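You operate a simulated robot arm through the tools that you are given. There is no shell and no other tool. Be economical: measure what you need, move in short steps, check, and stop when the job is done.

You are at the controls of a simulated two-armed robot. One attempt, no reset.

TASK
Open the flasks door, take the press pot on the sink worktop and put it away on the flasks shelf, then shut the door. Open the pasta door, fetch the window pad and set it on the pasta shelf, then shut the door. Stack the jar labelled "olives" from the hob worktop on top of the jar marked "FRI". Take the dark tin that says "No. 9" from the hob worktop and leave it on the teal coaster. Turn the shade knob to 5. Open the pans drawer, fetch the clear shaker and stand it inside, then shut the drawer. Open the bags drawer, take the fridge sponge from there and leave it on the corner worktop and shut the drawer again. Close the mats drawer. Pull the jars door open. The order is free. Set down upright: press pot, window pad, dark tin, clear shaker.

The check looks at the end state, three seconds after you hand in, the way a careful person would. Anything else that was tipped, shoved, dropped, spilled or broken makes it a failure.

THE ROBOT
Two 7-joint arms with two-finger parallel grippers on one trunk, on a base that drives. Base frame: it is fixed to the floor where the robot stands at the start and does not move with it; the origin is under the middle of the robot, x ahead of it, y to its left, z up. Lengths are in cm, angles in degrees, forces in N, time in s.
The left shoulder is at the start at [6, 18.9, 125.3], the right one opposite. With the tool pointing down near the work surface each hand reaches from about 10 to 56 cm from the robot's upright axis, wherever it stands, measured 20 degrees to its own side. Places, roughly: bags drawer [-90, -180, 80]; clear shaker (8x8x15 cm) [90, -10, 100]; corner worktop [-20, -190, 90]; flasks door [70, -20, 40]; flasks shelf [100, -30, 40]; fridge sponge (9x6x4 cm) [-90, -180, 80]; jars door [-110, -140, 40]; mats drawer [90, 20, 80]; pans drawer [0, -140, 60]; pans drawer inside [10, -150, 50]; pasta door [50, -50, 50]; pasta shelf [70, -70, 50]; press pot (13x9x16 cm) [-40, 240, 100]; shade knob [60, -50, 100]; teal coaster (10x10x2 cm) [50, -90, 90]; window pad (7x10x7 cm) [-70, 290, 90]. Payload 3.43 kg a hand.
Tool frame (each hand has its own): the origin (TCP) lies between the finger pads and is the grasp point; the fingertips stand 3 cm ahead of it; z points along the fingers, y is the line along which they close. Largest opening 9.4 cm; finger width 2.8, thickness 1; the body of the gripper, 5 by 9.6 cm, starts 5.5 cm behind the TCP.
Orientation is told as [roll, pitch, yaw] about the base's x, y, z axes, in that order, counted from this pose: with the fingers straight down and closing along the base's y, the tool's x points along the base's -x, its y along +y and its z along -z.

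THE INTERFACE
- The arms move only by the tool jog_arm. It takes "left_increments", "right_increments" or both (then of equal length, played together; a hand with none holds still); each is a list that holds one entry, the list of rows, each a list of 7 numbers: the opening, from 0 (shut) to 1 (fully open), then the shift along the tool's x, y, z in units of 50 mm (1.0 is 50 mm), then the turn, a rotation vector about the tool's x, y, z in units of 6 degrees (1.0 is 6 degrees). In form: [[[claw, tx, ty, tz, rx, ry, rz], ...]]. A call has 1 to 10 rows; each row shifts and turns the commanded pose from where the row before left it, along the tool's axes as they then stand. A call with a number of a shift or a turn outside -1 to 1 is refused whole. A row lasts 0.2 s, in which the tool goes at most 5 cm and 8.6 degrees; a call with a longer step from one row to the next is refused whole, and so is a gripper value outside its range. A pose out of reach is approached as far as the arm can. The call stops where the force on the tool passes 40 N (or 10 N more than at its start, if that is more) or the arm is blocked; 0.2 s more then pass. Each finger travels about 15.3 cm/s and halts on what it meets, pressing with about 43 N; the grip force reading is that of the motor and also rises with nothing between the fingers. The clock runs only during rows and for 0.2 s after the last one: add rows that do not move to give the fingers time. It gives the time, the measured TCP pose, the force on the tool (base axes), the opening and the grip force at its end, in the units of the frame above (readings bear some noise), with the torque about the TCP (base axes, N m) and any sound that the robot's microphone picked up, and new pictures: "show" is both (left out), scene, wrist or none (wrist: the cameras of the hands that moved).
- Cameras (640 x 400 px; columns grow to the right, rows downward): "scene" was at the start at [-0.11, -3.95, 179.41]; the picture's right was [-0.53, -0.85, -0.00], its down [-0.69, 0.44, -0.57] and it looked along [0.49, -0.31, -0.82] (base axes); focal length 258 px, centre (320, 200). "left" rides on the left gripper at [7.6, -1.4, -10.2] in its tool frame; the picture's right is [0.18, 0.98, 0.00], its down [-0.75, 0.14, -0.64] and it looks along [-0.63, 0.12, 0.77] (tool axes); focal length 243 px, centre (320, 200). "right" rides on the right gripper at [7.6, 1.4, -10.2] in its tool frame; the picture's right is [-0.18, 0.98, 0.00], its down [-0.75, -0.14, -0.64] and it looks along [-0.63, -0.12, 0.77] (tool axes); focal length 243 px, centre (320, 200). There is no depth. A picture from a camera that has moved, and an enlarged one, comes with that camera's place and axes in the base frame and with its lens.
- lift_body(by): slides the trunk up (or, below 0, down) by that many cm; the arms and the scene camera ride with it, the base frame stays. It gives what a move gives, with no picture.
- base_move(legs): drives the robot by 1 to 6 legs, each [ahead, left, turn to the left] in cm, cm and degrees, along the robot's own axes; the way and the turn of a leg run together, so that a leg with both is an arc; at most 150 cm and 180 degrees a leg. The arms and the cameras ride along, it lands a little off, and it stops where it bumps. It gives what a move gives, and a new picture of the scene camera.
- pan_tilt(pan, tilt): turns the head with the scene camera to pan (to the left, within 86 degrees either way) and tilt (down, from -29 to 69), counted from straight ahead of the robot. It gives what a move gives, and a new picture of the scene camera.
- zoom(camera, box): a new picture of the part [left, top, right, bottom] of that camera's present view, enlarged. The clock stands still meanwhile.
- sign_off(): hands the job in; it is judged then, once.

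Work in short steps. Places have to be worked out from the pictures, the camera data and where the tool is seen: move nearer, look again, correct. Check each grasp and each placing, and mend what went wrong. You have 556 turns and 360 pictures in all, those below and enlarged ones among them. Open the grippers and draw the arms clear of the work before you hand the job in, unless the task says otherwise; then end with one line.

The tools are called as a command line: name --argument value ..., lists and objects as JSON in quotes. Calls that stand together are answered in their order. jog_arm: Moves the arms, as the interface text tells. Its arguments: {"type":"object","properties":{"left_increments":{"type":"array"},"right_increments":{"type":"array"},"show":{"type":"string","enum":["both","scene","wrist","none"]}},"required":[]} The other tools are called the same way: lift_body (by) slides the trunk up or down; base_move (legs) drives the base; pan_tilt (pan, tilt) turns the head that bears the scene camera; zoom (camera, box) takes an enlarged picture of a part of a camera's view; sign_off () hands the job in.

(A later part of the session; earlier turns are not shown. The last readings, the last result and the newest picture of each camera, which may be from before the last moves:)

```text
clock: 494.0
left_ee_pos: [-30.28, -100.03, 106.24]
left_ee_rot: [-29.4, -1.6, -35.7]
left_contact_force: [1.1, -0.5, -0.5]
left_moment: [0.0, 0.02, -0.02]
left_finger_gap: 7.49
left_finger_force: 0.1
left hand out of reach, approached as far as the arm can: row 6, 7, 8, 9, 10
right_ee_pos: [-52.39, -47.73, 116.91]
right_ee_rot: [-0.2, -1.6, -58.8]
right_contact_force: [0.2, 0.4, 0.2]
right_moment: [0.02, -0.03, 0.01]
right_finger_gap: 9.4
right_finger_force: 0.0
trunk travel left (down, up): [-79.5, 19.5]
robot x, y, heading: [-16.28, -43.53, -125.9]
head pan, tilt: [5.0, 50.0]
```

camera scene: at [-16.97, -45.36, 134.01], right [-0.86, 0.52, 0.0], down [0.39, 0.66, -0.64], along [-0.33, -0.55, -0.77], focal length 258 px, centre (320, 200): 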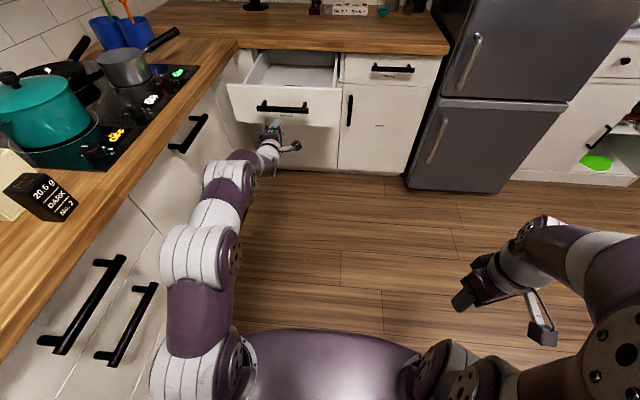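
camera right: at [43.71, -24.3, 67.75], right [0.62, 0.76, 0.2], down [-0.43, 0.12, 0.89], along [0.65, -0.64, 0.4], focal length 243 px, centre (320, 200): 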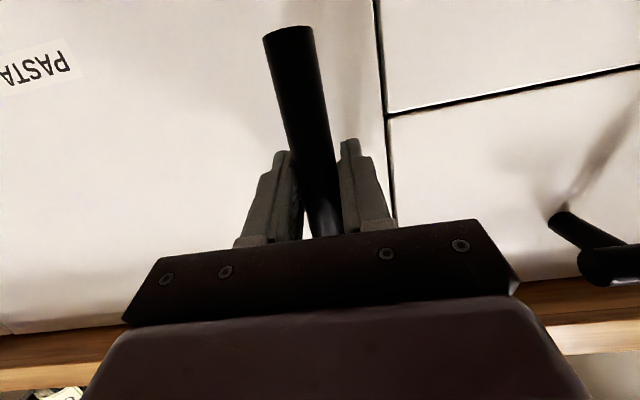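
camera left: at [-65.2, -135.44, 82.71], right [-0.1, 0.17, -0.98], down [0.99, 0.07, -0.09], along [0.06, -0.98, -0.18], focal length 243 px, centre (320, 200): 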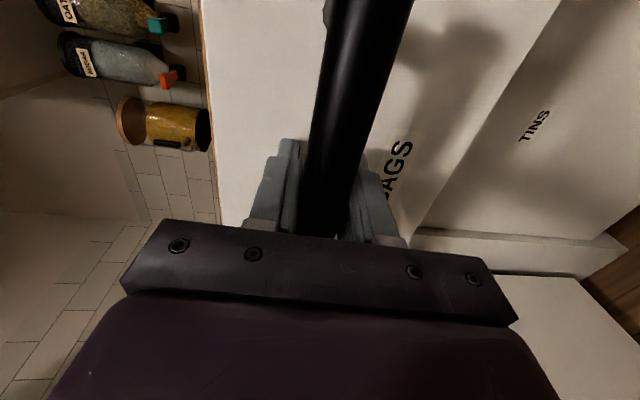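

jog_arm --left_increments '[[[0.8, 0, 0, 0, -1, 0, 0], [0.8, 0, 0, 0, -1, 0, 0], [0.8, 0, 0, 0, -1, 0, 0], [0.8, 0, 0, 0, -1, 0, 0], [0.8, 0, 0, 0, -0.8, 0, 0]]]' --show "scene"

```text
clock: 495.2
left_ee_pos: [-29.56, -102.01, 107.38]
left_ee_rot: [-2.1, -5.8, -33.3]
left_contact_force: [0.8, -0.2, -0.1]
left_moment: [-0.01, 0.04, -0.01]
left_finger_gap: 7.54
left_finger_force: 0.0
left hand out of reach, approached as far as the arm can: row 1, 2
right_ee_pos: [-52.43, -47.91, 116.9]
right_ee_rot: [-0.3, -1.5, -58.9]
right_contact_force: [-0.2, 0.2, -0.5]
right_moment: [-0.02, 0.01, 0.0]
right_finger_gap: 9.41
right_finger_force: 0.1
trunk travel left (down, up): [-79.5, 19.5]
robot x, y, heading: [-16.21, -43.58, -125.9]
head pan, tilt: [5.0, 50.0]
camera scene: at [-17.1, -45.54, 167.01], right [-0.86, 0.52, 0.0], down [0.4, 0.66, -0.64], along [-0.33, -0.55, -0.77], focal length 258 px, centre (320, 200)
```

scene: 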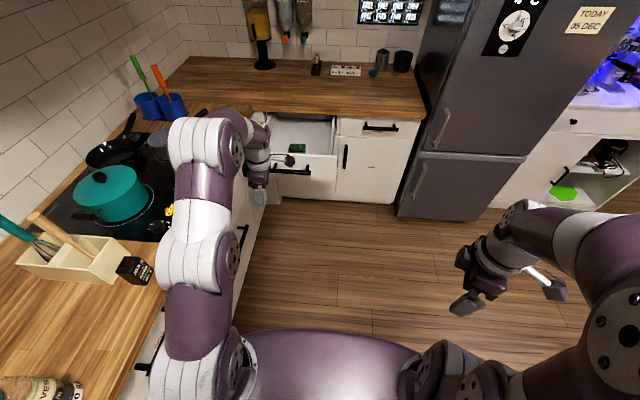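

Left hand is now tool-down closing along the drawer depth, in line with the sponge. Drive 58 cm ahead and look.

base_move --legs '[[58, 0, -0.5]]'

jog_arm --left_increments '[[[0.85, 0, 0, 0, 0, 0, 0]]]' --show "wrist"

```text
clock: 498.6
left_ee_pos: [-64.83, -148.94, 107.52]
left_ee_rot: [-2.2, -5.8, -33.8]
left_contact_force: [0.1, 0.3, 0.0]
left_moment: [0.0, -0.01, 0.01]
left_finger_gap: 7.51
left_finger_force: 0.0
right_ee_pos: [-87.05, -94.51, 116.92]
right_ee_rot: [-0.2, -1.5, -59.6]
right_contact_force: [0.1, 0.4, 0.1]
right_moment: [-0.01, 0.0, 0.02]
right_finger_gap: 9.4
right_finger_force: 0.0
trunk travel left (down, up): [-79.5, 19.5]
robot x, y, heading: [-51.14, -91.19, -126.8]
head pan, tilt: [5.0, 50.0]
camera scene: at [-51.8, -92.62, 167.01], right [-0.85, 0.53, 0.0], down [0.4, 0.65, -0.64], along [-0.34, -0.55, -0.77], focal length 258 px, centre (320, 200)
```

scene: 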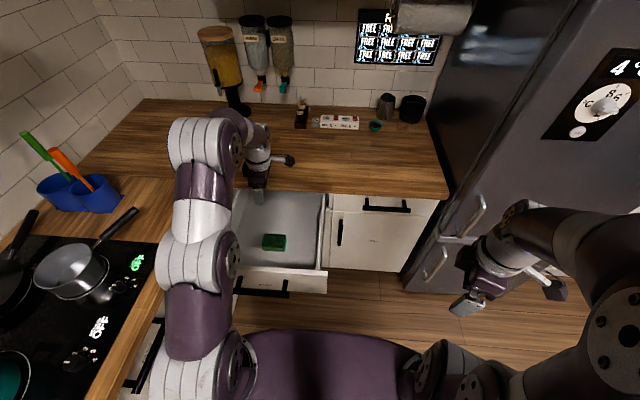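

```text
clock: 499.0
left_ee_pos: [-64.92, -148.94, 107.59]
left_ee_rot: [-2.3, -5.7, -33.8]
left_contact_force: [1.2, -0.3, -0.7]
left_moment: [-0.06, 0.03, -0.03]
left_finger_gap: 8.01
left_finger_force: 0.0
right_ee_pos: [-87.01, -94.58, 116.92]
right_ee_rot: [-0.2, -1.5, -59.5]
right_contact_force: [-0.7, 0.0, 0.3]
right_moment: [0.02, 0.0, 0.03]
right_finger_gap: 9.41
right_finger_force: 0.1
trunk travel left (down, up): [-79.5, 19.5]
robot x, y, heading: [-51.49, -90.74, -126.5]
head pan, tilt: [5.0, 50.0]
camera left: at [-72.52, -144.87, 117.05], right [0.4, 0.92, -0.06], down [0.66, -0.24, 0.71], along [0.63, -0.32, -0.7], focal length 243 px, centre (320, 200)
```

left: 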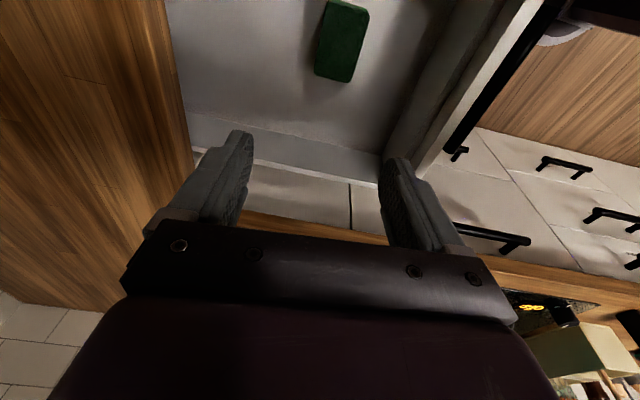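

Sponge ≈(36.5,−157), nearly below the TCP and aligned. Correct tilt, shift 1.5 cm back, open fully, lower the trunk 22 cm.

jog_arm --left_increments '[[[1, 0, 0.28, 0, 0, 0.9, 0], [1, 0, 0, 0, 0, 0, 0]]]' --show "none"

lift_body --by -21

jog_arm --left_increments '[[[1, 0, 0, 0, 0, 0, 0]]]' --show "wrist"

```text
clock: 499.6
left_ee_pos: [-64.09, -147.88, 107.35]
left_ee_rot: [-2.2, -0.4, -34.1]
left_contact_force: [-0.6, -0.2, 1.2]
left_moment: [0.02, -0.06, -0.01]
left_finger_gap: 9.4
left_finger_force: 0.0
right_ee_pos: [-87.25, -94.42, 116.87]
right_ee_rot: [-0.2, -1.6, -59.4]
right_contact_force: [-0.4, 0.0, -0.7]
right_moment: [0.01, 0.0, -0.01]
right_finger_gap: 9.39
right_finger_force: 0.1
trunk travel left (down, up): [-79.5, 19.5]
robot x, y, heading: [-50.93, -91.0, -126.8]
head pan, tilt: [5.0, 50.0]
```

```text
clock: 501.8
left_ee_pos: [-64.14, -147.82, 86.45]
left_ee_rot: [-2.2, -0.3, -34.1]
left_contact_force: [-0.7, 0.1, -0.1]
left_moment: [0.0, -0.02, -0.02]
left_finger_gap: 9.41
left_finger_force: 0.0
right_ee_pos: [-87.18, -94.62, 95.85]
right_ee_rot: [-0.2, -1.5, -59.6]
right_contact_force: [0.1, -0.2, 0.3]
right_moment: [-0.01, 0.02, -0.02]
right_finger_gap: 9.4
right_finger_force: 0.1
trunk travel left (down, up): [-58.5, 40.5]
robot x, y, heading: [-50.91, -90.71, -126.7]
head pan, tilt: [5.0, 50.0]
```

```text
clock: 502.2
left_ee_pos: [-64.18, -147.81, 86.34]
left_ee_rot: [-2.1, -0.3, -34.1]
left_contact_force: [0.0, 0.8, -0.3]
left_moment: [0.0, -0.01, -0.03]
left_finger_gap: 9.4
left_finger_force: 0.0
right_ee_pos: [-87.11, -94.51, 95.82]
right_ee_rot: [-0.2, -1.5, -59.6]
right_contact_force: [-0.5, -0.5, 0.4]
right_moment: [0.03, 0.0, 0.0]
right_finger_gap: 9.4
right_finger_force: 0.0
trunk travel left (down, up): [-58.5, 40.5]
robot x, y, heading: [-51.56, -90.8, -126.6]
head pan, tilt: [5.0, 50.0]
camera left: at [-70.97, -144.27, 96.71], right [0.4, 0.92, -0.04], down [0.71, -0.28, 0.64], along [0.58, -0.28, -0.77], focal length 243 px, centre (320, 200)
```

left: 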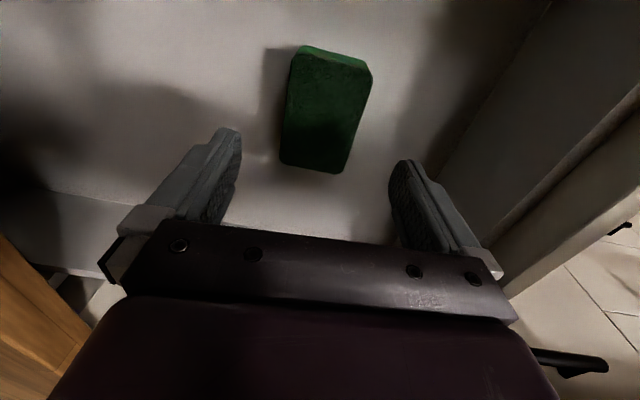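

Sponge centred. Lower 10 cm and close.

jog_arm --left_increments '[[[1, 0, 0.12, 0, 0, 0, 0]]]' --show "none"

lift_body --by -9.8

jog_arm --left_increments '[[[0.8, 0, 0, 0, 0, 0, 0], [0.6, 0, 0, 0, 0, 0, 0], [0.45, 0, 0, 0, 0, 0, 0], [0.45, 0, 0, 0, 0, 0, 0]]]' --show "wrist"

```text
clock: 502.6
left_ee_pos: [-63.8, -147.4, 86.53]
left_ee_rot: [-2.2, -0.4, -34.1]
left_contact_force: [1.2, 0.1, -0.1]
left_moment: [-0.02, 0.0, -0.01]
left_finger_gap: 9.39
left_finger_force: 0.1
right_ee_pos: [-87.14, -94.44, 95.87]
right_ee_rot: [-0.2, -1.5, -59.4]
right_contact_force: [-0.3, 0.3, -0.4]
right_moment: [0.03, 0.0, -0.02]
right_finger_gap: 9.38
right_finger_force: 0.1
trunk travel left (down, up): [-58.5, 40.5]
robot x, y, heading: [-51.14, -90.84, -126.6]
head pan, tilt: [5.0, 50.0]
```

```text
clock: 504.1
left_ee_pos: [-63.83, -147.45, 77.13]
left_ee_rot: [-2.8, -0.5, -34.1]
left_contact_force: [-0.6, 1.6, 14.9]
left_moment: [0.74, -0.25, 0.13]
left_finger_gap: 9.34
left_finger_force: 0.1
right_ee_pos: [-87.07, -94.48, 86.2]
right_ee_rot: [-0.3, -1.6, -59.6]
right_contact_force: [0.1, 0.3, 0.2]
right_moment: [0.0, 0.02, 0.01]
right_finger_gap: 9.38
right_finger_force: 0.0
trunk travel left (down, up): [-48.7, 50.3]
robot x, y, heading: [-51.33, -91.0, -126.5]
head pan, tilt: [5.0, 50.0]
stopped: the force on the tool passed its limit (the readings are from after the stop); the commanded pose is now the measured one
```

```text
clock: 505.1
left_ee_pos: [-63.84, -147.39, 77.2]
left_ee_rot: [-2.7, -0.6, -34.1]
left_contact_force: [-2.9, 0.8, 13.1]
left_moment: [0.57, -0.05, 0.16]
left_finger_gap: 6.19
left_finger_force: 42.5
right_ee_pos: [-87.1, -94.45, 86.14]
right_ee_rot: [-0.4, -1.7, -59.5]
right_contact_force: [0.3, 0.5, 0.3]
right_moment: [0.02, 0.03, 0.01]
right_finger_gap: 9.4
right_finger_force: 0.1
trunk travel left (down, up): [-48.7, 50.3]
robot x, y, heading: [-51.32, -90.4, -126.6]
head pan, tilt: [5.0, 50.0]
camera left: at [-70.7, -143.79, 87.4], right [0.4, 0.92, -0.05], down [0.72, -0.28, 0.64], along [0.57, -0.29, -0.77], focal length 243 px, centre (320, 200)
```

left: 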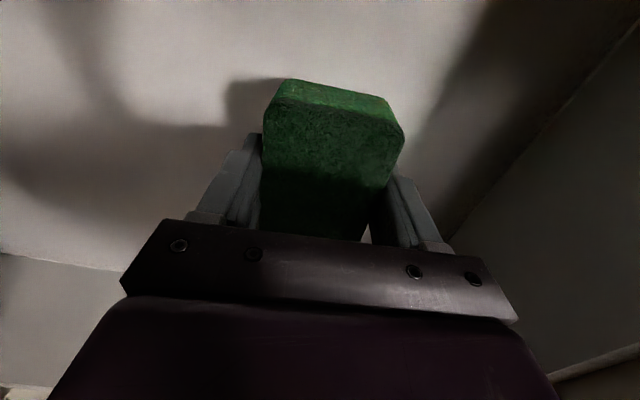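

Gripped (6.19 cm; tips touched the drawer bottom at z≈74). Raise 32 cm.

lift_body --by 32

base_move --legs '[[-25, 0, 0]]'

jog_arm --left_increments '[[[0.45, 0, 0, 0, 0, 0, 0]]]' --show "wrist"

```text
clock: 508.3
left_ee_pos: [-63.83, -147.44, 109.03]
left_ee_rot: [-2.5, -0.3, -34.1]
left_contact_force: [-1.2, -0.2, 0.4]
left_moment: [0.02, 0.01, 0.03]
left_finger_gap: 6.21
left_finger_force: 42.8
right_ee_pos: [-87.09, -94.62, 118.2]
right_ee_rot: [-0.3, -1.6, -59.5]
right_contact_force: [0.5, 1.0, -0.1]
right_moment: [-0.02, 0.02, 0.0]
right_finger_gap: 9.37
right_finger_force: 0.0
trunk travel left (down, up): [-80.7, 18.3]
robot x, y, heading: [-51.17, -90.89, -126.6]
head pan, tilt: [5.0, 50.0]
```

```text
clock: 510.1
left_ee_pos: [-49.11, -127.52, 108.92]
left_ee_rot: [-2.6, -0.4, -34.1]
left_contact_force: [1.2, -0.4, -0.4]
left_moment: [0.03, -0.01, 0.04]
left_finger_gap: 6.19
left_finger_force: 43.3
right_ee_pos: [-72.39, -74.56, 118.1]
right_ee_rot: [-0.1, -1.4, -59.6]
right_contact_force: [1.1, -0.8, 0.6]
right_moment: [-0.02, 0.0, -0.03]
right_finger_gap: 9.41
right_finger_force: 0.1
trunk travel left (down, up): [-80.7, 18.3]
robot x, y, heading: [-36.43, -70.59, -126.7]
head pan, tilt: [5.0, 50.0]
camera scene: at [-36.97, -72.77, 168.28], right [-0.85, 0.53, 0.0], down [0.4, 0.65, -0.64], along [-0.34, -0.55, -0.77], focal length 258 px, centre (320, 200)
```

scene: 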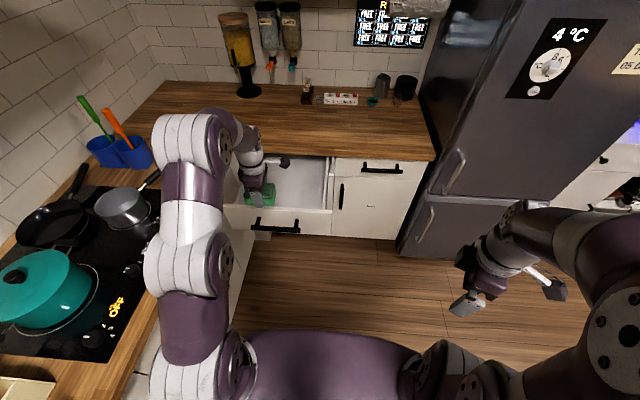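

```text
clock: 510.5
left_ee_pos: [-49.07, -127.56, 109.02]
left_ee_rot: [-2.5, -0.5, -34.2]
left_contact_force: [0.4, -0.3, -0.6]
left_moment: [-0.02, -0.02, 0.01]
left_finger_gap: 6.18
left_finger_force: 42.8
right_ee_pos: [-72.25, -74.64, 118.03]
right_ee_rot: [-0.1, -1.5, -59.6]
right_contact_force: [-0.1, -0.1, -0.1]
right_moment: [0.04, 0.0, -0.02]
right_finger_gap: 9.39
right_finger_force: 0.2
trunk travel left (down, up): [-80.7, 18.3]
robot x, y, heading: [-36.57, -71.08, -126.8]
head pan, tilt: [5.0, 50.0]
camera left: at [-55.91, -123.97, 119.24], right [0.4, 0.92, -0.04], down [0.71, -0.28, 0.64], along [0.57, -0.29, -0.77], focal length 243 px, centre (320, 200)
```

left: 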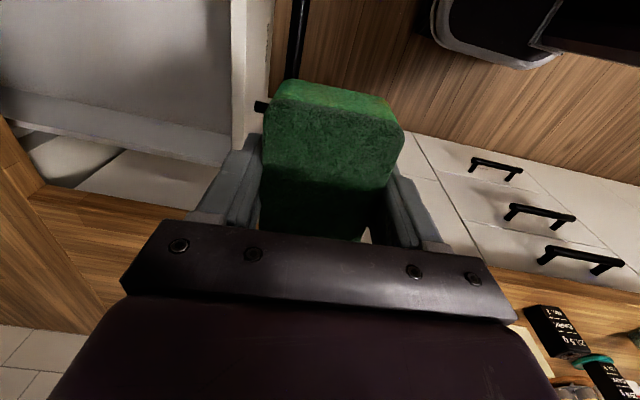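

Sponge held. I'll shut the drawer with the left hand's leading finger against the bar: back 6 cm, lower to z≈83, then push with the base.

base_move --legs '[[-6, 0, 0]]'

lift_body --by -26

base_move --legs '[[20, 0, 0], [12, 0, 0]]'

```text
clock: 511.5
left_ee_pos: [-45.43, -122.92, 108.84]
left_ee_rot: [-2.4, -0.5, -34.2]
left_contact_force: [0.2, -0.7, -0.4]
left_moment: [0.04, 0.01, -0.02]
left_finger_gap: 6.2
left_finger_force: 43.4
right_ee_pos: [-68.8, -70.02, 118.02]
right_ee_rot: [-0.2, -1.5, -59.6]
right_contact_force: [-0.3, 0.1, -0.9]
right_moment: [-0.01, 0.01, -0.03]
right_finger_gap: 9.41
right_finger_force: 0.1
trunk travel left (down, up): [-80.7, 18.3]
robot x, y, heading: [-32.59, -65.65, -126.8]
head pan, tilt: [5.0, 50.0]
camera scene: at [-33.56, -68.22, 168.27], right [-0.85, 0.53, 0.0], down [0.4, 0.65, -0.64], along [-0.34, -0.55, -0.77], focal length 258 px, centre (320, 200)
```

scene: 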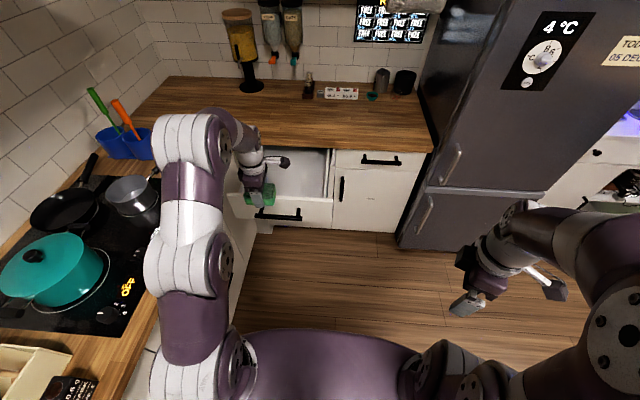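

```text
clock: 514.1
left_ee_pos: [-45.35, -122.77, 83.1]
left_ee_rot: [-2.6, -0.5, -34.3]
left_contact_force: [-0.1, -0.7, -0.1]
left_moment: [0.03, 0.02, 0.0]
left_finger_gap: 6.17
left_finger_force: 43.3
right_ee_pos: [-68.59, -69.8, 92.2]
right_ee_rot: [-0.3, -1.6, -59.6]
right_contact_force: [0.0, 0.2, 0.2]
right_moment: [0.01, 0.0, 0.0]
right_finger_gap: 9.41
right_finger_force: 0.1
trunk travel left (down, up): [-54.7, 44.3]
robot x, y, heading: [-32.54, -65.83, -126.8]
head pan, tilt: [5.0, 50.0]
```

```text
clock: 516.6
left_ee_pos: [-64.75, -148.46, 82.82]
left_ee_rot: [-2.5, -0.4, -34.3]
left_contact_force: [0.2, 0.0, 0.1]
left_moment: [0.01, -0.02, -0.02]
left_finger_gap: 6.19
left_finger_force: 43.0
right_ee_pos: [-87.93, -95.44, 92.16]
right_ee_rot: [-0.2, -1.5, -59.6]
right_contact_force: [-0.4, -0.2, 0.9]
right_moment: [0.01, -0.01, 0.0]
right_finger_gap: 9.39
right_finger_force: 0.1
trunk travel left (down, up): [-54.7, 44.3]
robot x, y, heading: [-51.73, -91.95, -126.8]
head pan, tilt: [5.0, 50.0]
camera scene: at [-52.61, -93.69, 142.28], right [-0.85, 0.53, 0.0], down [0.4, 0.65, -0.64], along [-0.34, -0.55, -0.77], focal length 258 px, centre (320, 200)
```

scene: 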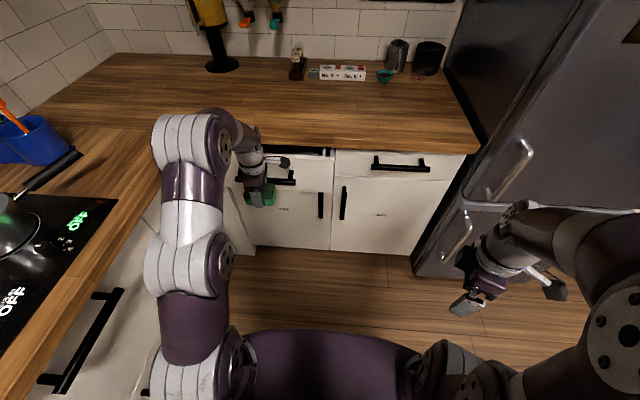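

Nearly closed; push on until resistance.

base_move --legs '[[6, 0, 0], [5, 0, 0]]'

zoom --camera "scene" --box '[200, 120, 440, 260]'

```text
clock: 518.1
left_ee_pos: [-71.59, -157.3, 82.85]
left_ee_rot: [-2.4, -0.4, -34.4]
left_contact_force: [0.2, 0.1, -1.4]
left_moment: [0.03, -0.02, -0.01]
left_finger_gap: 6.19
left_finger_force: 42.9
right_ee_pos: [-94.6, -104.32, 92.16]
right_ee_rot: [-0.1, -1.4, -59.6]
right_contact_force: [-0.1, -0.9, 0.0]
right_moment: [0.03, -0.01, -0.01]
right_finger_gap: 9.42
right_finger_force: 0.2
trunk travel left (down, up): [-54.7, 44.3]
robot x, y, heading: [-58.38, -100.78, -126.7]
head pan, tilt: [5.0, 50.0]
camera scene: at [-59.35, -102.65, 142.27], right [-0.85, 0.53, 0.0], down [0.41, 0.65, -0.64], along [-0.34, -0.54, -0.77], focal length 258 px, centre (320, 200)
```

scene: 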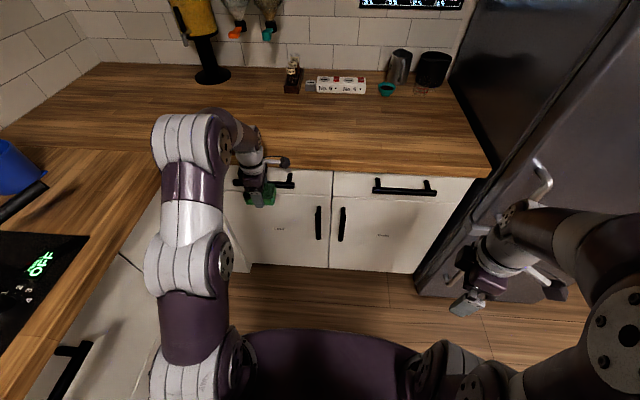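

```text
2.67 times, centred on (320, 190) of scene
camera zoom: at [-59.35, -102.65, 142.27], right [-0.85, 0.53, 0.0], down [0.41, 0.65, -0.64], along [-0.34, -0.54, -0.77], focal length 688 px, centre (320, 227)
```

zoom: 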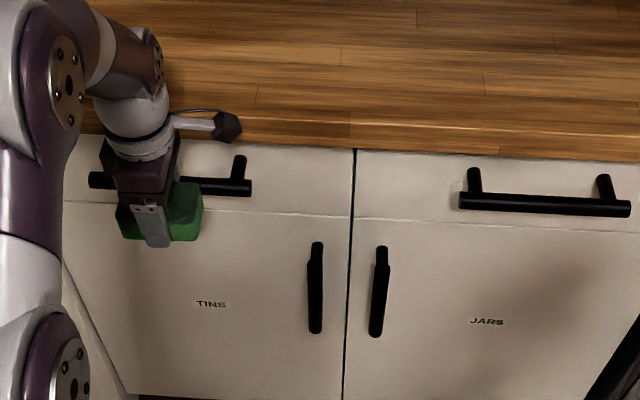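

Looks flush; confirm with a 2 cm push.

base_move --legs '[[2.5, 0, 0]]'

```text
clock: 518.9
left_ee_pos: [-71.59, -157.47, 83.14]
left_ee_rot: [-1.5, -0.4, -34.3]
left_contact_force: [9.9, 16.7, 16.5]
left_moment: [-0.07, 0.33, -0.27]
left_finger_gap: 6.12
left_finger_force: 43.3
right_ee_pos: [-95.21, -104.98, 92.26]
right_ee_rot: [-0.5, -1.8, -59.6]
right_contact_force: [-0.8, 0.3, 0.5]
right_moment: [0.0, -0.03, 0.0]
right_finger_gap: 9.39
right_finger_force: 0.0
trunk travel left (down, up): [-54.7, 44.3]
robot x, y, heading: [-59.18, -101.41, -126.7]
head pan, tilt: [5.0, 50.0]
stopped in leg 1: the force on the tool passed its limit (the readings are from after the stop); the commanded pose is now the measured one
camera scene: at [-59.75, -102.96, 142.3], right [-0.85, 0.53, 0.0], down [0.4, 0.65, -0.65], along [-0.34, -0.55, -0.76], focal length 258 px, centre (320, 200)
```

scene: 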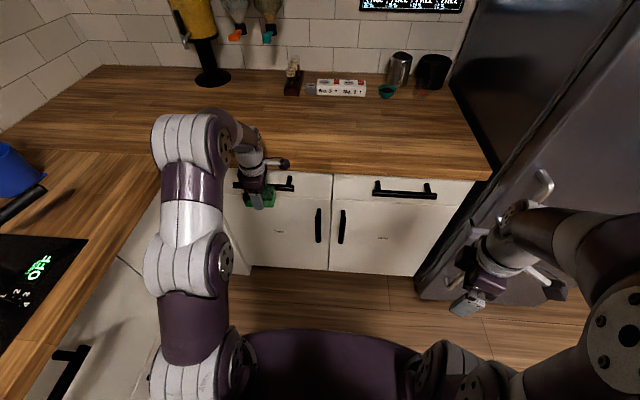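

Bags drawer is shut. Now to the corner worktop: raise the trunk, back off, and turn/shift so the left hand comes over the corner (target ≈(84,−163) in the cabinet frame, clear of the saucepan handle and cups).

base_move --legs '[[-14, 0, 0]]'

lift_body --by 34

base_move --legs '[[22, 16, 0], [0, 0, 32]]'

```text
clock: 520.2
left_ee_pos: [-63.41, -146.53, 82.9]
left_ee_rot: [-1.3, -0.5, -34.4]
left_contact_force: [-0.4, -0.3, 0.8]
left_moment: [-0.02, 0.01, -0.02]
left_finger_gap: 6.17
left_finger_force: 42.9
right_ee_pos: [-86.85, -94.04, 92.15]
right_ee_rot: [-0.3, -1.5, -59.7]
right_contact_force: [-0.3, -0.2, 0.7]
right_moment: [0.0, -0.02, 0.04]
right_finger_gap: 9.39
right_finger_force: 0.0
trunk travel left (down, up): [-54.7, 44.3]
robot x, y, heading: [-50.94, -90.53, -126.8]
head pan, tilt: [5.0, 50.0]
camera scene: at [-51.48, -92.21, 142.29], right [-0.85, 0.53, 0.0], down [0.4, 0.65, -0.64], along [-0.34, -0.55, -0.77], focal length 258 px, centre (320, 200)
```

scene: 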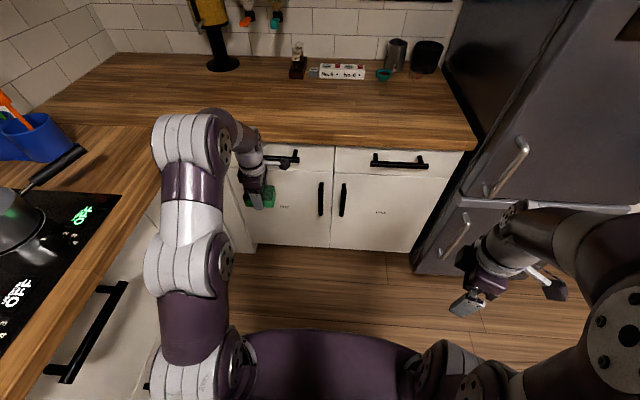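

```text
clock: 523.5
left_ee_pos: [-63.46, -146.63, 116.77]
left_ee_rot: [-1.2, -0.4, -34.4]
left_contact_force: [-0.3, 0.0, 0.3]
left_moment: [0.02, 0.0, 0.01]
left_finger_gap: 6.18
left_finger_force: 42.7
right_ee_pos: [-86.88, -94.19, 126.17]
right_ee_rot: [-0.4, -1.4, -59.7]
right_contact_force: [-0.5, -0.4, -1.2]
right_moment: [0.04, 0.02, 0.03]
right_finger_gap: 9.4
right_finger_force: 0.1
trunk travel left (down, up): [-88.7, 10.3]
robot x, y, heading: [-50.77, -90.18, -127.1]
head pan, tilt: [5.0, 50.0]
```

```text
clock: 527.0
left_ee_pos: [-31.82, -172.09, 116.77]
left_ee_rot: [-1.2, -0.4, -2.2]
left_contact_force: [-0.2, -0.1, 0.3]
left_moment: [-0.03, -0.01, -0.01]
left_finger_gap: 6.19
left_finger_force: 42.9
right_ee_pos: [-79.55, -140.0, 126.1]
right_ee_rot: [-0.3, -1.5, -27.5]
right_contact_force: [-0.6, -0.1, -0.1]
right_moment: [0.02, 0.0, -0.01]
right_finger_gap: 9.42
right_finger_force: 0.0
trunk travel left (down, up): [-88.7, 10.3]
robot x, y, heading: [-50.59, -117.74, -94.8]
head pan, tilt: [5.0, 50.0]
camera scene: at [-50.76, -119.54, 176.29], right [-1.0, 0.0, 0.0], down [0.0, 0.77, -0.64], along [0.0, -0.64, -0.77], focal length 258 px, centre (320, 200)
```

scene: 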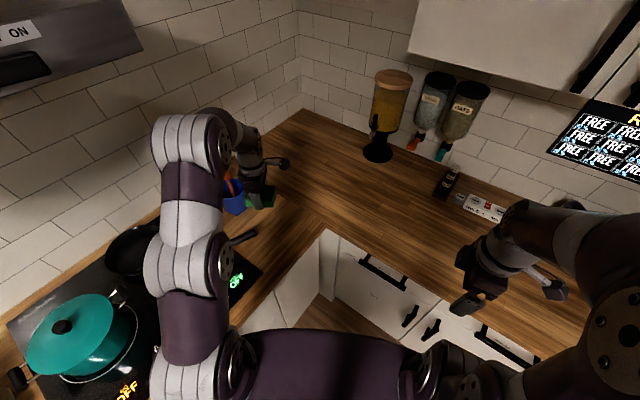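

Hand is over the front worktop beside the saucepan handle. Aim for (78,−166): move 4 cm ahead and turn −5°, then look.

base_move --legs '[[4, 0, -5]]'

jog_arm --left_increments '[[[0.45, 0, 0, 0, 0, 0, 0]]]' --show "wrist"

```text
clock: 527.9
left_ee_pos: [-36.88, -176.65, 117.13]
left_ee_rot: [-1.7, -0.2, -7.3]
left_contact_force: [0.0, 0.7, 1.0]
left_moment: [-0.05, -0.02, 0.0]
left_finger_gap: 6.17
left_finger_force: 43.3
right_ee_pos: [-81.72, -140.69, 126.36]
right_ee_rot: [-0.6, -1.6, -32.6]
right_contact_force: [-0.3, 0.5, 0.0]
right_moment: [-0.06, 0.03, 0.05]
right_finger_gap: 9.4
right_finger_force: 0.1
trunk travel left (down, up): [-88.7, 10.3]
robot x, y, heading: [-52.01, -121.53, -99.8]
head pan, tilt: [5.0, 50.0]
camera scene: at [-51.08, -122.6, 176.3], right [-1.0, 0.08, 0.0], down [0.06, 0.76, -0.65], along [-0.06, -0.64, -0.76], focal length 258 px, centre (320, 200)
```

scene: 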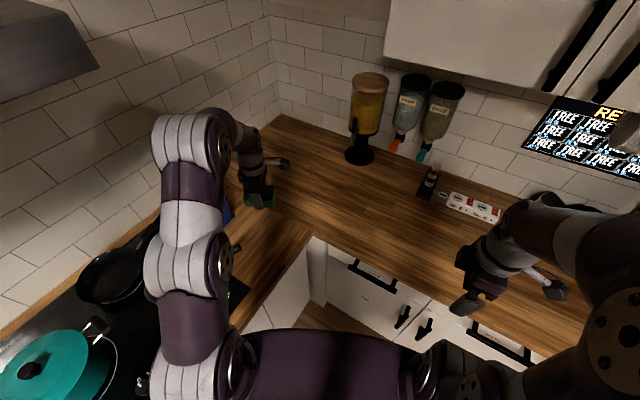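

```text
clock: 528.3
left_ee_pos: [-37.16, -177.31, 116.7]
left_ee_rot: [-1.3, -0.4, -7.3]
left_contact_force: [-0.3, 0.1, -0.9]
left_moment: [0.03, -0.02, 0.03]
left_finger_gap: 6.19
left_finger_force: 43.2
right_ee_pos: [-81.96, -141.27, 126.2]
right_ee_rot: [-0.3, -1.4, -32.5]
right_contact_force: [0.0, 0.0, 1.0]
right_moment: [-0.04, 0.01, 0.01]
right_finger_gap: 9.43
right_finger_force: 0.0
trunk travel left (down, up): [-88.7, 10.3]
robot x, y, heading: [-51.57, -121.35, -100.1]
head pan, tilt: [5.0, 50.0]
camera left: at [-44.82, -177.45, 127.07], right [-0.06, 1.0, -0.02], down [0.76, 0.06, 0.64], along [0.64, 0.02, -0.76], focal length 243 px, centre (320, 200)
```

left: 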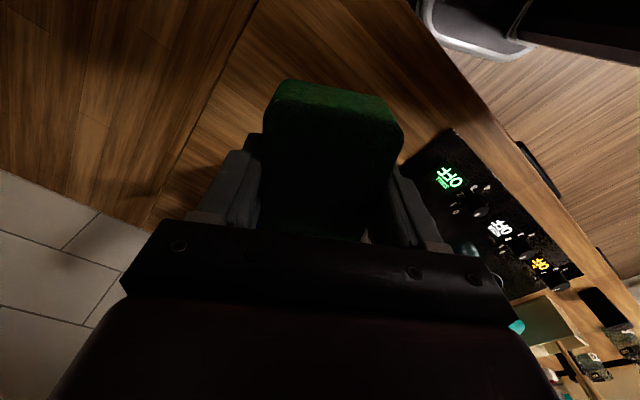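

Over free worktop at (75.6,−164.7). Lower 22 cm, then in small steps.

lift_body --by -21.5

lift_body --by -1.2

lift_body --by -0.8

```text
clock: 530.6
left_ee_pos: [-37.19, -177.36, 95.32]
left_ee_rot: [-1.4, -0.4, -7.4]
left_contact_force: [-0.3, 0.3, 1.1]
left_moment: [-0.01, -0.02, -0.02]
left_finger_gap: 6.16
left_finger_force: 43.0
right_ee_pos: [-81.97, -141.24, 104.73]
right_ee_rot: [-0.3, -1.5, -32.6]
right_contact_force: [-0.6, 1.1, -0.2]
right_moment: [0.0, 0.01, 0.01]
right_finger_gap: 9.39
right_finger_force: 0.0
trunk travel left (down, up): [-67.2, 31.8]
robot x, y, heading: [-51.5, -121.54, -99.7]
head pan, tilt: [5.0, 50.0]
```

```text
clock: 531.2
left_ee_pos: [-37.24, -177.25, 94.14]
left_ee_rot: [-1.3, -0.4, -7.3]
left_contact_force: [0.2, 1.1, 6.0]
left_moment: [0.24, -0.02, 0.01]
left_finger_gap: 6.21
left_finger_force: 43.2
right_ee_pos: [-81.97, -141.2, 103.41]
right_ee_rot: [-0.3, -1.6, -32.6]
right_contact_force: [0.1, 0.0, 0.2]
right_moment: [-0.02, 0.0, 0.01]
right_finger_gap: 9.39
right_finger_force: 0.1
trunk travel left (down, up): [-66.0, 33.0]
robot x, y, heading: [-51.62, -121.69, -99.8]
head pan, tilt: [5.0, 50.0]
```

```text
clock: 531.7
left_ee_pos: [-37.06, -177.34, 94.17]
left_ee_rot: [-2.0, -0.6, -7.2]
left_contact_force: [0.1, 13.1, 18.8]
left_moment: [1.07, 0.1, -0.07]
left_finger_gap: 6.18
left_finger_force: 42.6
right_ee_pos: [-82.0, -141.12, 102.78]
right_ee_rot: [-0.5, -1.6, -32.5]
right_contact_force: [-0.5, -0.1, -0.6]
right_moment: [0.01, 0.01, 0.01]
right_finger_gap: 9.39
right_finger_force: 0.1
trunk travel left (down, up): [-65.4, 33.6]
robot x, y, heading: [-51.79, -121.31, -100.0]
head pan, tilt: [5.0, 50.0]
stopped: the force on the tool passed its limit (the readings are from after the stop); the commanded pose is now the measured one
```

Contact. Ease up 0.5 cm, release, and raise.

lift_body --by 0.5

jog_arm --left_increments '[[[0.7, 0, 0, 0, 0, 0, 0], [0.9, 0, 0, 0, 0, 0, 0], [1, 0, 0, 0, 0, 0, 0], [1, 0, 0, 0, 0, 0, 0]]]' --show "none"

lift_body --by 22

base_move --legs '[[-20, 0, 0]]'

```text
clock: 532.2
left_ee_pos: [-37.19, -177.64, 94.47]
left_ee_rot: [-2.0, -0.5, -7.3]
left_contact_force: [-0.4, -0.1, -0.5]
left_moment: [0.01, -0.03, 0.03]
left_finger_gap: 6.18
left_finger_force: 43.5
right_ee_pos: [-82.1, -141.35, 103.31]
right_ee_rot: [-0.3, -1.5, -32.5]
right_contact_force: [0.4, 0.4, -0.5]
right_moment: [-0.03, 0.0, 0.0]
right_finger_gap: 9.38
right_finger_force: 0.2
trunk travel left (down, up): [-65.9, 33.1]
robot x, y, heading: [-51.15, -121.61, -99.7]
head pan, tilt: [5.0, 50.0]
```

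```text
clock: 533.2
left_ee_pos: [-37.09, -177.64, 94.4]
left_ee_rot: [-2.0, -0.5, -7.3]
left_contact_force: [-0.1, -0.4, -0.7]
left_moment: [0.02, 0.0, 0.0]
left_finger_gap: 9.41
left_finger_force: 0.1
right_ee_pos: [-81.97, -141.19, 103.37]
right_ee_rot: [-0.2, -1.5, -32.6]
right_contact_force: [-0.6, 0.4, -0.5]
right_moment: [-0.04, -0.02, -0.02]
right_finger_gap: 9.41
right_finger_force: 0.1
trunk travel left (down, up): [-65.9, 33.1]
robot x, y, heading: [-51.42, -121.48, -99.8]
head pan, tilt: [5.0, 50.0]
```

```text
clock: 535.6
left_ee_pos: [-37.08, -177.63, 116.45]
left_ee_rot: [-2.1, -0.5, -7.4]
left_contact_force: [0.4, 0.2, 0.1]
left_moment: [-0.02, -0.02, 0.01]
left_finger_gap: 9.41
left_finger_force: 0.1
right_ee_pos: [-82.01, -141.23, 125.44]
right_ee_rot: [-0.3, -1.5, -32.6]
right_contact_force: [0.0, 0.4, -0.4]
right_moment: [0.0, 0.0, 0.01]
right_finger_gap: 9.4
right_finger_force: 0.1
trunk travel left (down, up): [-87.9, 11.1]
robot x, y, heading: [-51.45, -121.57, -99.8]
head pan, tilt: [5.0, 50.0]
```

```text
clock: 537.2
left_ee_pos: [-33.75, -158.05, 116.28]
left_ee_rot: [-1.8, -0.5, -7.2]
left_contact_force: [-0.5, -0.1, 0.3]
left_moment: [0.0, -0.02, 0.0]
left_finger_gap: 9.38
left_finger_force: 0.1
right_ee_pos: [-78.55, -121.72, 125.17]
right_ee_rot: [-0.3, -1.6, -32.5]
right_contact_force: [0.5, 0.4, -0.4]
right_moment: [-0.01, -0.02, 0.0]
right_finger_gap: 9.4
right_finger_force: 0.0
trunk travel left (down, up): [-87.9, 11.1]
robot x, y, heading: [-48.49, -102.04, -99.6]
head pan, tilt: [5.0, 50.0]
camera scene: at [-48.02, -104.01, 175.42], right [-1.0, 0.08, 0.0], down [0.06, 0.76, -0.64], along [-0.05, -0.64, -0.77], focal length 258 px, centre (320, 200)
```

scene: 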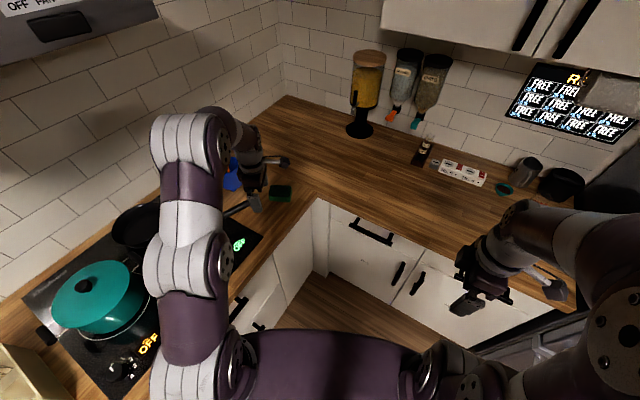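

Sponge lies on the corner worktop. Now the jars door: back off, turn to face the right run, shift right, lower the trunk.

base_move --legs '[[-25, 0, -27], [0, -40, 0]]'

lift_body --by -36

jog_arm --left_increments '[[[0.6, 0, 0, 0.2, 1, 0, 0], [0.6, 0, 0, 0.2, 1, 0, 0], [0.6, 0, 0, 0.2, 1, 0, 0], [0.6, 0, 0, 0.2, 1, 0, 0], [0.6, 0, 0, 0.2, 1, 0, 0], [0.6, 0, 0, 0.2, 1, 0, 0], [0.6, 0, 0, 0.2, 1, 0, 0], [0.6, 0, 0, 0.2, 1, 0, 0], [0.6, 0, 0, 0, 1, 0, 0], [0.6, 0, 0, 0, 1, 0, 0]]]' --show "none"

```text
clock: 541.1
left_ee_pos: [-83.2, -110.93, 116.28]
left_ee_rot: [-2.0, -0.4, -34.2]
left_contact_force: [0.3, -0.3, 0.4]
left_moment: [0.0, -0.02, 0.02]
left_finger_gap: 9.4
left_finger_force: 0.1
right_ee_pos: [-106.53, -58.25, 125.34]
right_ee_rot: [-0.4, -1.7, -59.6]
right_contact_force: [-0.3, 0.3, -0.1]
right_moment: [-0.02, -0.01, -0.04]
right_finger_gap: 9.4
right_finger_force: 0.1
trunk travel left (down, up): [-87.9, 11.1]
robot x, y, heading: [-70.5, -54.81, -126.6]
head pan, tilt: [5.0, 50.0]
camera scene: at [-71.14, -56.3, 175.43], right [-0.85, 0.53, 0.0], down [0.4, 0.65, -0.64], along [-0.34, -0.55, -0.77], focal length 258 px, centre (320, 200)
```

scene: 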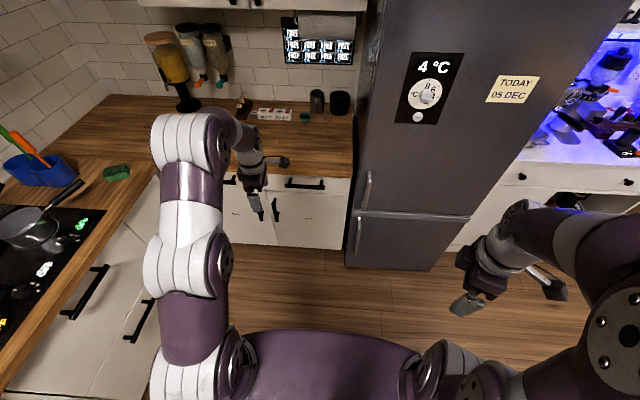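

```text
clock: 544.6
left_ee_pos: [-83.15, -110.8, 80.44]
left_ee_rot: [-2.1, -0.5, -34.2]
left_contact_force: [0.3, -0.7, 0.3]
left_moment: [0.02, -0.01, 0.01]
left_finger_gap: 9.43
left_finger_force: 0.1
right_ee_pos: [-106.53, -58.08, 89.32]
right_ee_rot: [-0.3, -1.6, -59.7]
right_contact_force: [-0.4, 0.8, -0.3]
right_moment: [0.01, 0.01, 0.01]
right_finger_gap: 9.39
right_finger_force: 0.0
trunk travel left (down, up): [-51.9, 47.1]
robot x, y, heading: [-70.43, -54.37, -126.8]
head pan, tilt: [5.0, 50.0]
```

```text
clock: 546.8
left_ee_pos: [-83.4, -113.84, 73.46]
left_ee_rot: [-57.7, -3.6, -31.2]
left_contact_force: [0.0, -0.2, 0.5]
left_moment: [-0.01, 0.01, -0.02]
left_finger_gap: 5.66
left_finger_force: 0.0
left hand out of reach, approached as far as the arm can: row 7, 8, 9
right_ee_pos: [-106.68, -58.09, 89.36]
right_ee_rot: [-0.2, -1.5, -59.6]
right_contact_force: [0.1, 0.3, 1.0]
right_moment: [-0.02, 0.0, -0.01]
right_finger_gap: 9.41
right_finger_force: 0.0
trunk travel left (down, up): [-51.9, 47.1]
robot x, y, heading: [-70.61, -54.38, -126.7]
head pan, tilt: [5.0, 50.0]
```

jog_arm --left_increments '[[[0.6, 0, 0, 0.3, 1, 0, 0], [0.6, 0, 0, 0.3, 1, 0, 0], [0.6, 0, 0, 0.3, 1, 0, 0], [0.6, 0, 0, 0, 0, 0, 1], [0.6, 0, 0, 0, 0, 0, 1], [0.6, 0, 0, 0, 0, 0, 1], [0.6, 0, 0, 0, 0, 0, 1], [0.6, 0, 0, 0, 0, 0, 1], [0.6, 0, 0, 0, 0, 0, 1], [0.6, 0, 0, 0, 0, 0, 1]]]' --show "none"

jog_arm --left_increments '[[[0.6, 0, 0, 0, 0, 0, 1], [0.6, 0, 0, 0, 0, 0, 1], [0.6, 0, 0, 0, 0, 0, 1], [0.6, 0, 0, 0, 0, 0, 1], [0.6, 0, 0, 0, 0, 0, 1], [0.6, 0, 0, 0, 0, 0, 1], [0.6, 0, 0, 0, 0, 0, 1], [0.6, 0, 0, 0, 0, 0, 1]]]' --show "wrist"

```text
clock: 549.0
left_ee_pos: [-85.43, -117.29, 71.56]
left_ee_rot: [-69.7, -44.1, -44.7]
left_contact_force: [-0.6, -0.2, 0.1]
left_moment: [0.01, -0.02, 0.0]
left_finger_gap: 5.63
left_finger_force: 0.0
right_ee_pos: [-106.52, -58.11, 89.3]
right_ee_rot: [-0.3, -1.5, -59.6]
right_contact_force: [-0.6, 0.1, 0.1]
right_moment: [-0.01, 0.0, -0.02]
right_finger_gap: 9.37
right_finger_force: 0.0
trunk travel left (down, up): [-51.9, 47.1]
robot x, y, heading: [-70.75, -54.23, -127.0]
head pan, tilt: [5.0, 50.0]
```

```text
clock: 550.8
left_ee_pos: [-85.39, -117.35, 71.5]
left_ee_rot: [14.9, -75.1, -135.8]
left_contact_force: [-0.1, 0.3, 0.2]
left_moment: [0.04, 0.0, -0.02]
left_finger_gap: 5.65
left_finger_force: 0.1
right_ee_pos: [-106.73, -58.14, 89.2]
right_ee_rot: [-0.3, -1.5, -59.6]
right_contact_force: [0.3, 0.0, -0.2]
right_moment: [0.0, -0.01, -0.01]
right_finger_gap: 9.38
right_finger_force: 0.0
trunk travel left (down, up): [-51.9, 47.1]
robot x, y, heading: [-70.63, -54.44, -126.8]
head pan, tilt: [5.0, 50.0]
camera left: at [-80.1, -106.49, 66.63], right [0.87, -0.48, -0.11], down [0.29, 0.33, 0.9], along [-0.39, -0.82, 0.43], focal length 243 px, centre (320, 200)
```

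left: 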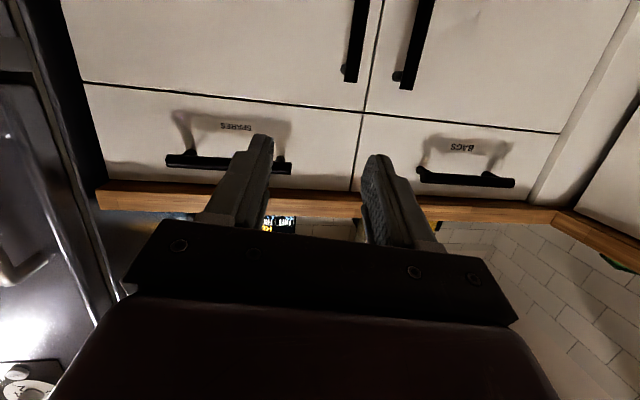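

Hand is level. Jars bar at (8.9,−172.8), z 51–71. Lower 10.5 cm, move base 8 left and 17 ahead, look.

lift_body --by -10.5

base_move --legs '[[0, 7.5, 0], [16, 0, 0]]'

jog_arm --left_increments '[[[0.6, 0, 0, 0, 0, 0, 0]]]' --show "wrist"

```text
clock: 552.2
left_ee_pos: [-85.36, -117.23, 60.93]
left_ee_rot: [14.4, -75.1, -135.2]
left_contact_force: [0.2, 0.6, -0.1]
left_moment: [0.01, -0.02, 0.01]
left_finger_gap: 5.63
left_finger_force: 0.0
right_ee_pos: [-106.6, -58.13, 78.79]
right_ee_rot: [-0.2, -1.5, -59.6]
right_contact_force: [0.3, 0.1, 0.6]
right_moment: [0.02, 0.02, -0.01]
right_finger_gap: 9.39
right_finger_force: 0.2
trunk travel left (down, up): [-41.4, 57.6]
robot x, y, heading: [-70.32, -54.33, -126.8]
head pan, tilt: [5.0, 50.0]
```

```text
clock: 554.3
left_ee_pos: [-88.8, -134.61, 60.94]
left_ee_rot: [14.4, -75.1, -135.0]
left_contact_force: [-0.6, 0.1, -0.4]
left_moment: [-0.01, 0.0, -0.03]
left_finger_gap: 5.64
left_finger_force: 0.0
right_ee_pos: [-110.19, -75.45, 78.69]
right_ee_rot: [-0.3, -1.4, -59.4]
right_contact_force: [-0.1, 0.2, 0.0]
right_moment: [0.01, 0.01, 0.01]
right_finger_gap: 9.37
right_finger_force: 0.1
trunk travel left (down, up): [-41.4, 57.6]
robot x, y, heading: [-74.04, -71.74, -126.8]
head pan, tilt: [5.0, 50.0]
camera scene: at [-74.91, -73.58, 128.92], right [-0.85, 0.52, 0.0], down [0.4, 0.65, -0.64], along [-0.34, -0.55, -0.77], focal length 258 px, centre (320, 200)
```

scene: 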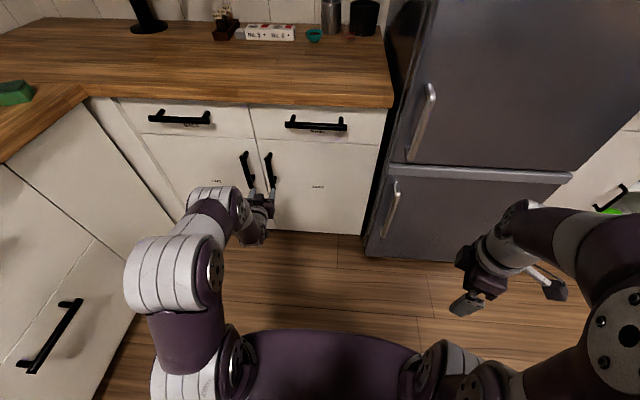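

```text
clock: 554.7
left_ee_pos: [-88.71, -134.52, 61.03]
left_ee_rot: [14.5, -75.1, -135.0]
left_contact_force: [-0.2, 0.5, 0.2]
left_moment: [-0.03, 0.0, -0.02]
left_finger_gap: 5.65
left_finger_force: 0.0
right_ee_pos: [-110.18, -75.49, 78.91]
right_ee_rot: [-0.2, -1.5, -59.4]
right_contact_force: [-0.3, -0.3, 0.4]
right_moment: [0.03, 0.01, -0.03]
right_finger_gap: 9.42
right_finger_force: 0.0
trunk travel left (down, up): [-41.4, 57.6]
robot x, y, heading: [-74.06, -71.6, -126.7]
head pan, tilt: [5.0, 50.0]
camera left: at [-83.53, -123.79, 56.11], right [0.87, -0.47, -0.11], down [0.3, 0.33, 0.9], along [-0.39, -0.82, 0.43], focal length 243 px, centre (320, 200)
```

left: 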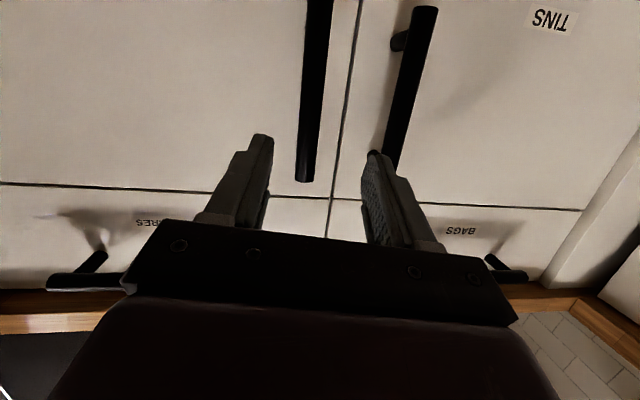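

Bar between fingers; narrow the opening (to clear the TINS bar), advance 11 cm with slight right correction, close.

jog_arm --left_increments '[[[0.42, -0.05, -0.13, 0.5, 0, 0, 0], [0.42, -0.1, -0.12, 0.6, 0, 0, 0], [0.42, -0.1, -0.1, 0.6, 0, 0, 0], [0.42, -0.1, -0.05, 0.5, 0, 0, 0], [0.2, 0, 0, 0, 0, 0, 0], [0, 0, 0, 0, 0, 0, 0], [0, 0, 0, 0, 0, 0, 0]]]' --show "wrist"

```text
clock: 556.0
left_ee_pos: [-95.12, -143.63, 59.8]
left_ee_rot: [12.2, -75.3, -131.2]
left_contact_force: [17.2, -10.9, 2.1]
left_moment: [0.77, 1.08, 0.91]
left_finger_gap: 2.3
left_finger_force: 42.9
right_ee_pos: [-110.05, -75.71, 78.87]
right_ee_rot: [-0.3, -1.4, -59.2]
right_contact_force: [-0.4, -0.5, 0.0]
right_moment: [0.0, -0.01, 0.01]
right_finger_gap: 9.4
right_finger_force: 0.0
trunk travel left (down, up): [-41.4, 57.6]
robot x, y, heading: [-74.02, -71.45, -126.3]
head pan, tilt: [5.0, 50.0]
stopped in row 6 (left hand): the force on the tool passed its limit (the readings are from after the stop); the commanded pose is now the measured one
camera left: at [-90.15, -132.73, 54.99], right [0.88, -0.45, -0.13], down [0.3, 0.33, 0.9], along [-0.36, -0.83, 0.43], focal length 243 px, centre (320, 200)
```

left: 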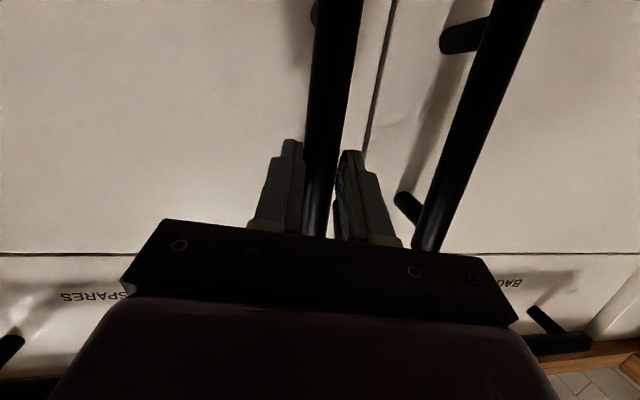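

Gripped. Pull along the arc in 5° steps.

jog_arm --left_increments '[[[0, 0.15, -0.06, -0.66, -0.8, 0, -0.2], [0, 0.15, -0.06, -0.66, -0.8, 0, -0.2], [0, 0.15, -0.06, -0.66, -0.8, 0, -0.2], [0, 0.15, -0.06, -0.66, -0.8, 0, -0.2]]]' --show "none"

jog_arm --left_increments '[[[0, 0.15, -0.06, -0.66, -0.8, 0, -0.2], [0, 0.15, -0.06, -0.66, -0.8, 0, -0.2], [0, 0.15, -0.06, -0.66, -0.8, 0, -0.2], [0, 0.15, -0.06, -0.66, -0.8, 0, -0.2]]]' --show "scene"

```text
clock: 557.0
left_ee_pos: [-91.31, -130.38, 59.93]
left_ee_rot: [14.2, -76.1, -113.9]
left_contact_force: [23.9, -4.3, -13.1]
left_moment: [1.52, 1.04, 0.61]
left_finger_gap: 2.33
left_finger_force: 45.4
right_ee_pos: [-109.99, -75.8, 78.78]
right_ee_rot: [-0.4, -1.4, -59.2]
right_contact_force: [-0.2, -0.1, 0.0]
right_moment: [-0.04, -0.02, 0.0]
right_finger_gap: 9.41
right_finger_force: 0.1
trunk travel left (down, up): [-41.4, 57.6]
robot x, y, heading: [-74.28, -71.85, -126.3]
head pan, tilt: [5.0, 50.0]
```

```text
clock: 558.0
left_ee_pos: [-91.97, -117.01, 59.97]
left_ee_rot: [13.0, -77.4, -93.1]
left_contact_force: [15.0, 3.2, -21.5]
left_moment: [1.13, 1.56, 0.31]
left_finger_gap: 2.28
left_finger_force: 45.1
right_ee_pos: [-110.12, -75.62, 78.76]
right_ee_rot: [-0.2, -1.3, -59.2]
right_contact_force: [-0.3, -0.5, -0.1]
right_moment: [-0.01, 0.01, 0.01]
right_finger_gap: 9.4
right_finger_force: 0.0
trunk travel left (down, up): [-41.4, 57.6]
robot x, y, heading: [-74.07, -71.51, -126.6]
head pan, tilt: [5.0, 50.0]
camera scene: at [-74.75, -73.68, 128.93], right [-0.85, 0.52, 0.0], down [0.4, 0.65, -0.64], along [-0.34, -0.55, -0.77], focal length 258 px, centre (320, 200)
```

scene: 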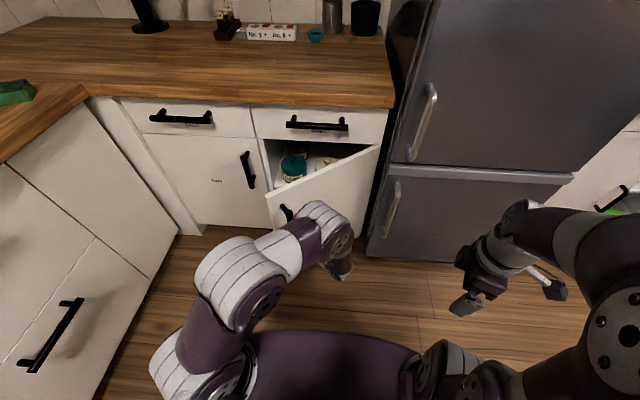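

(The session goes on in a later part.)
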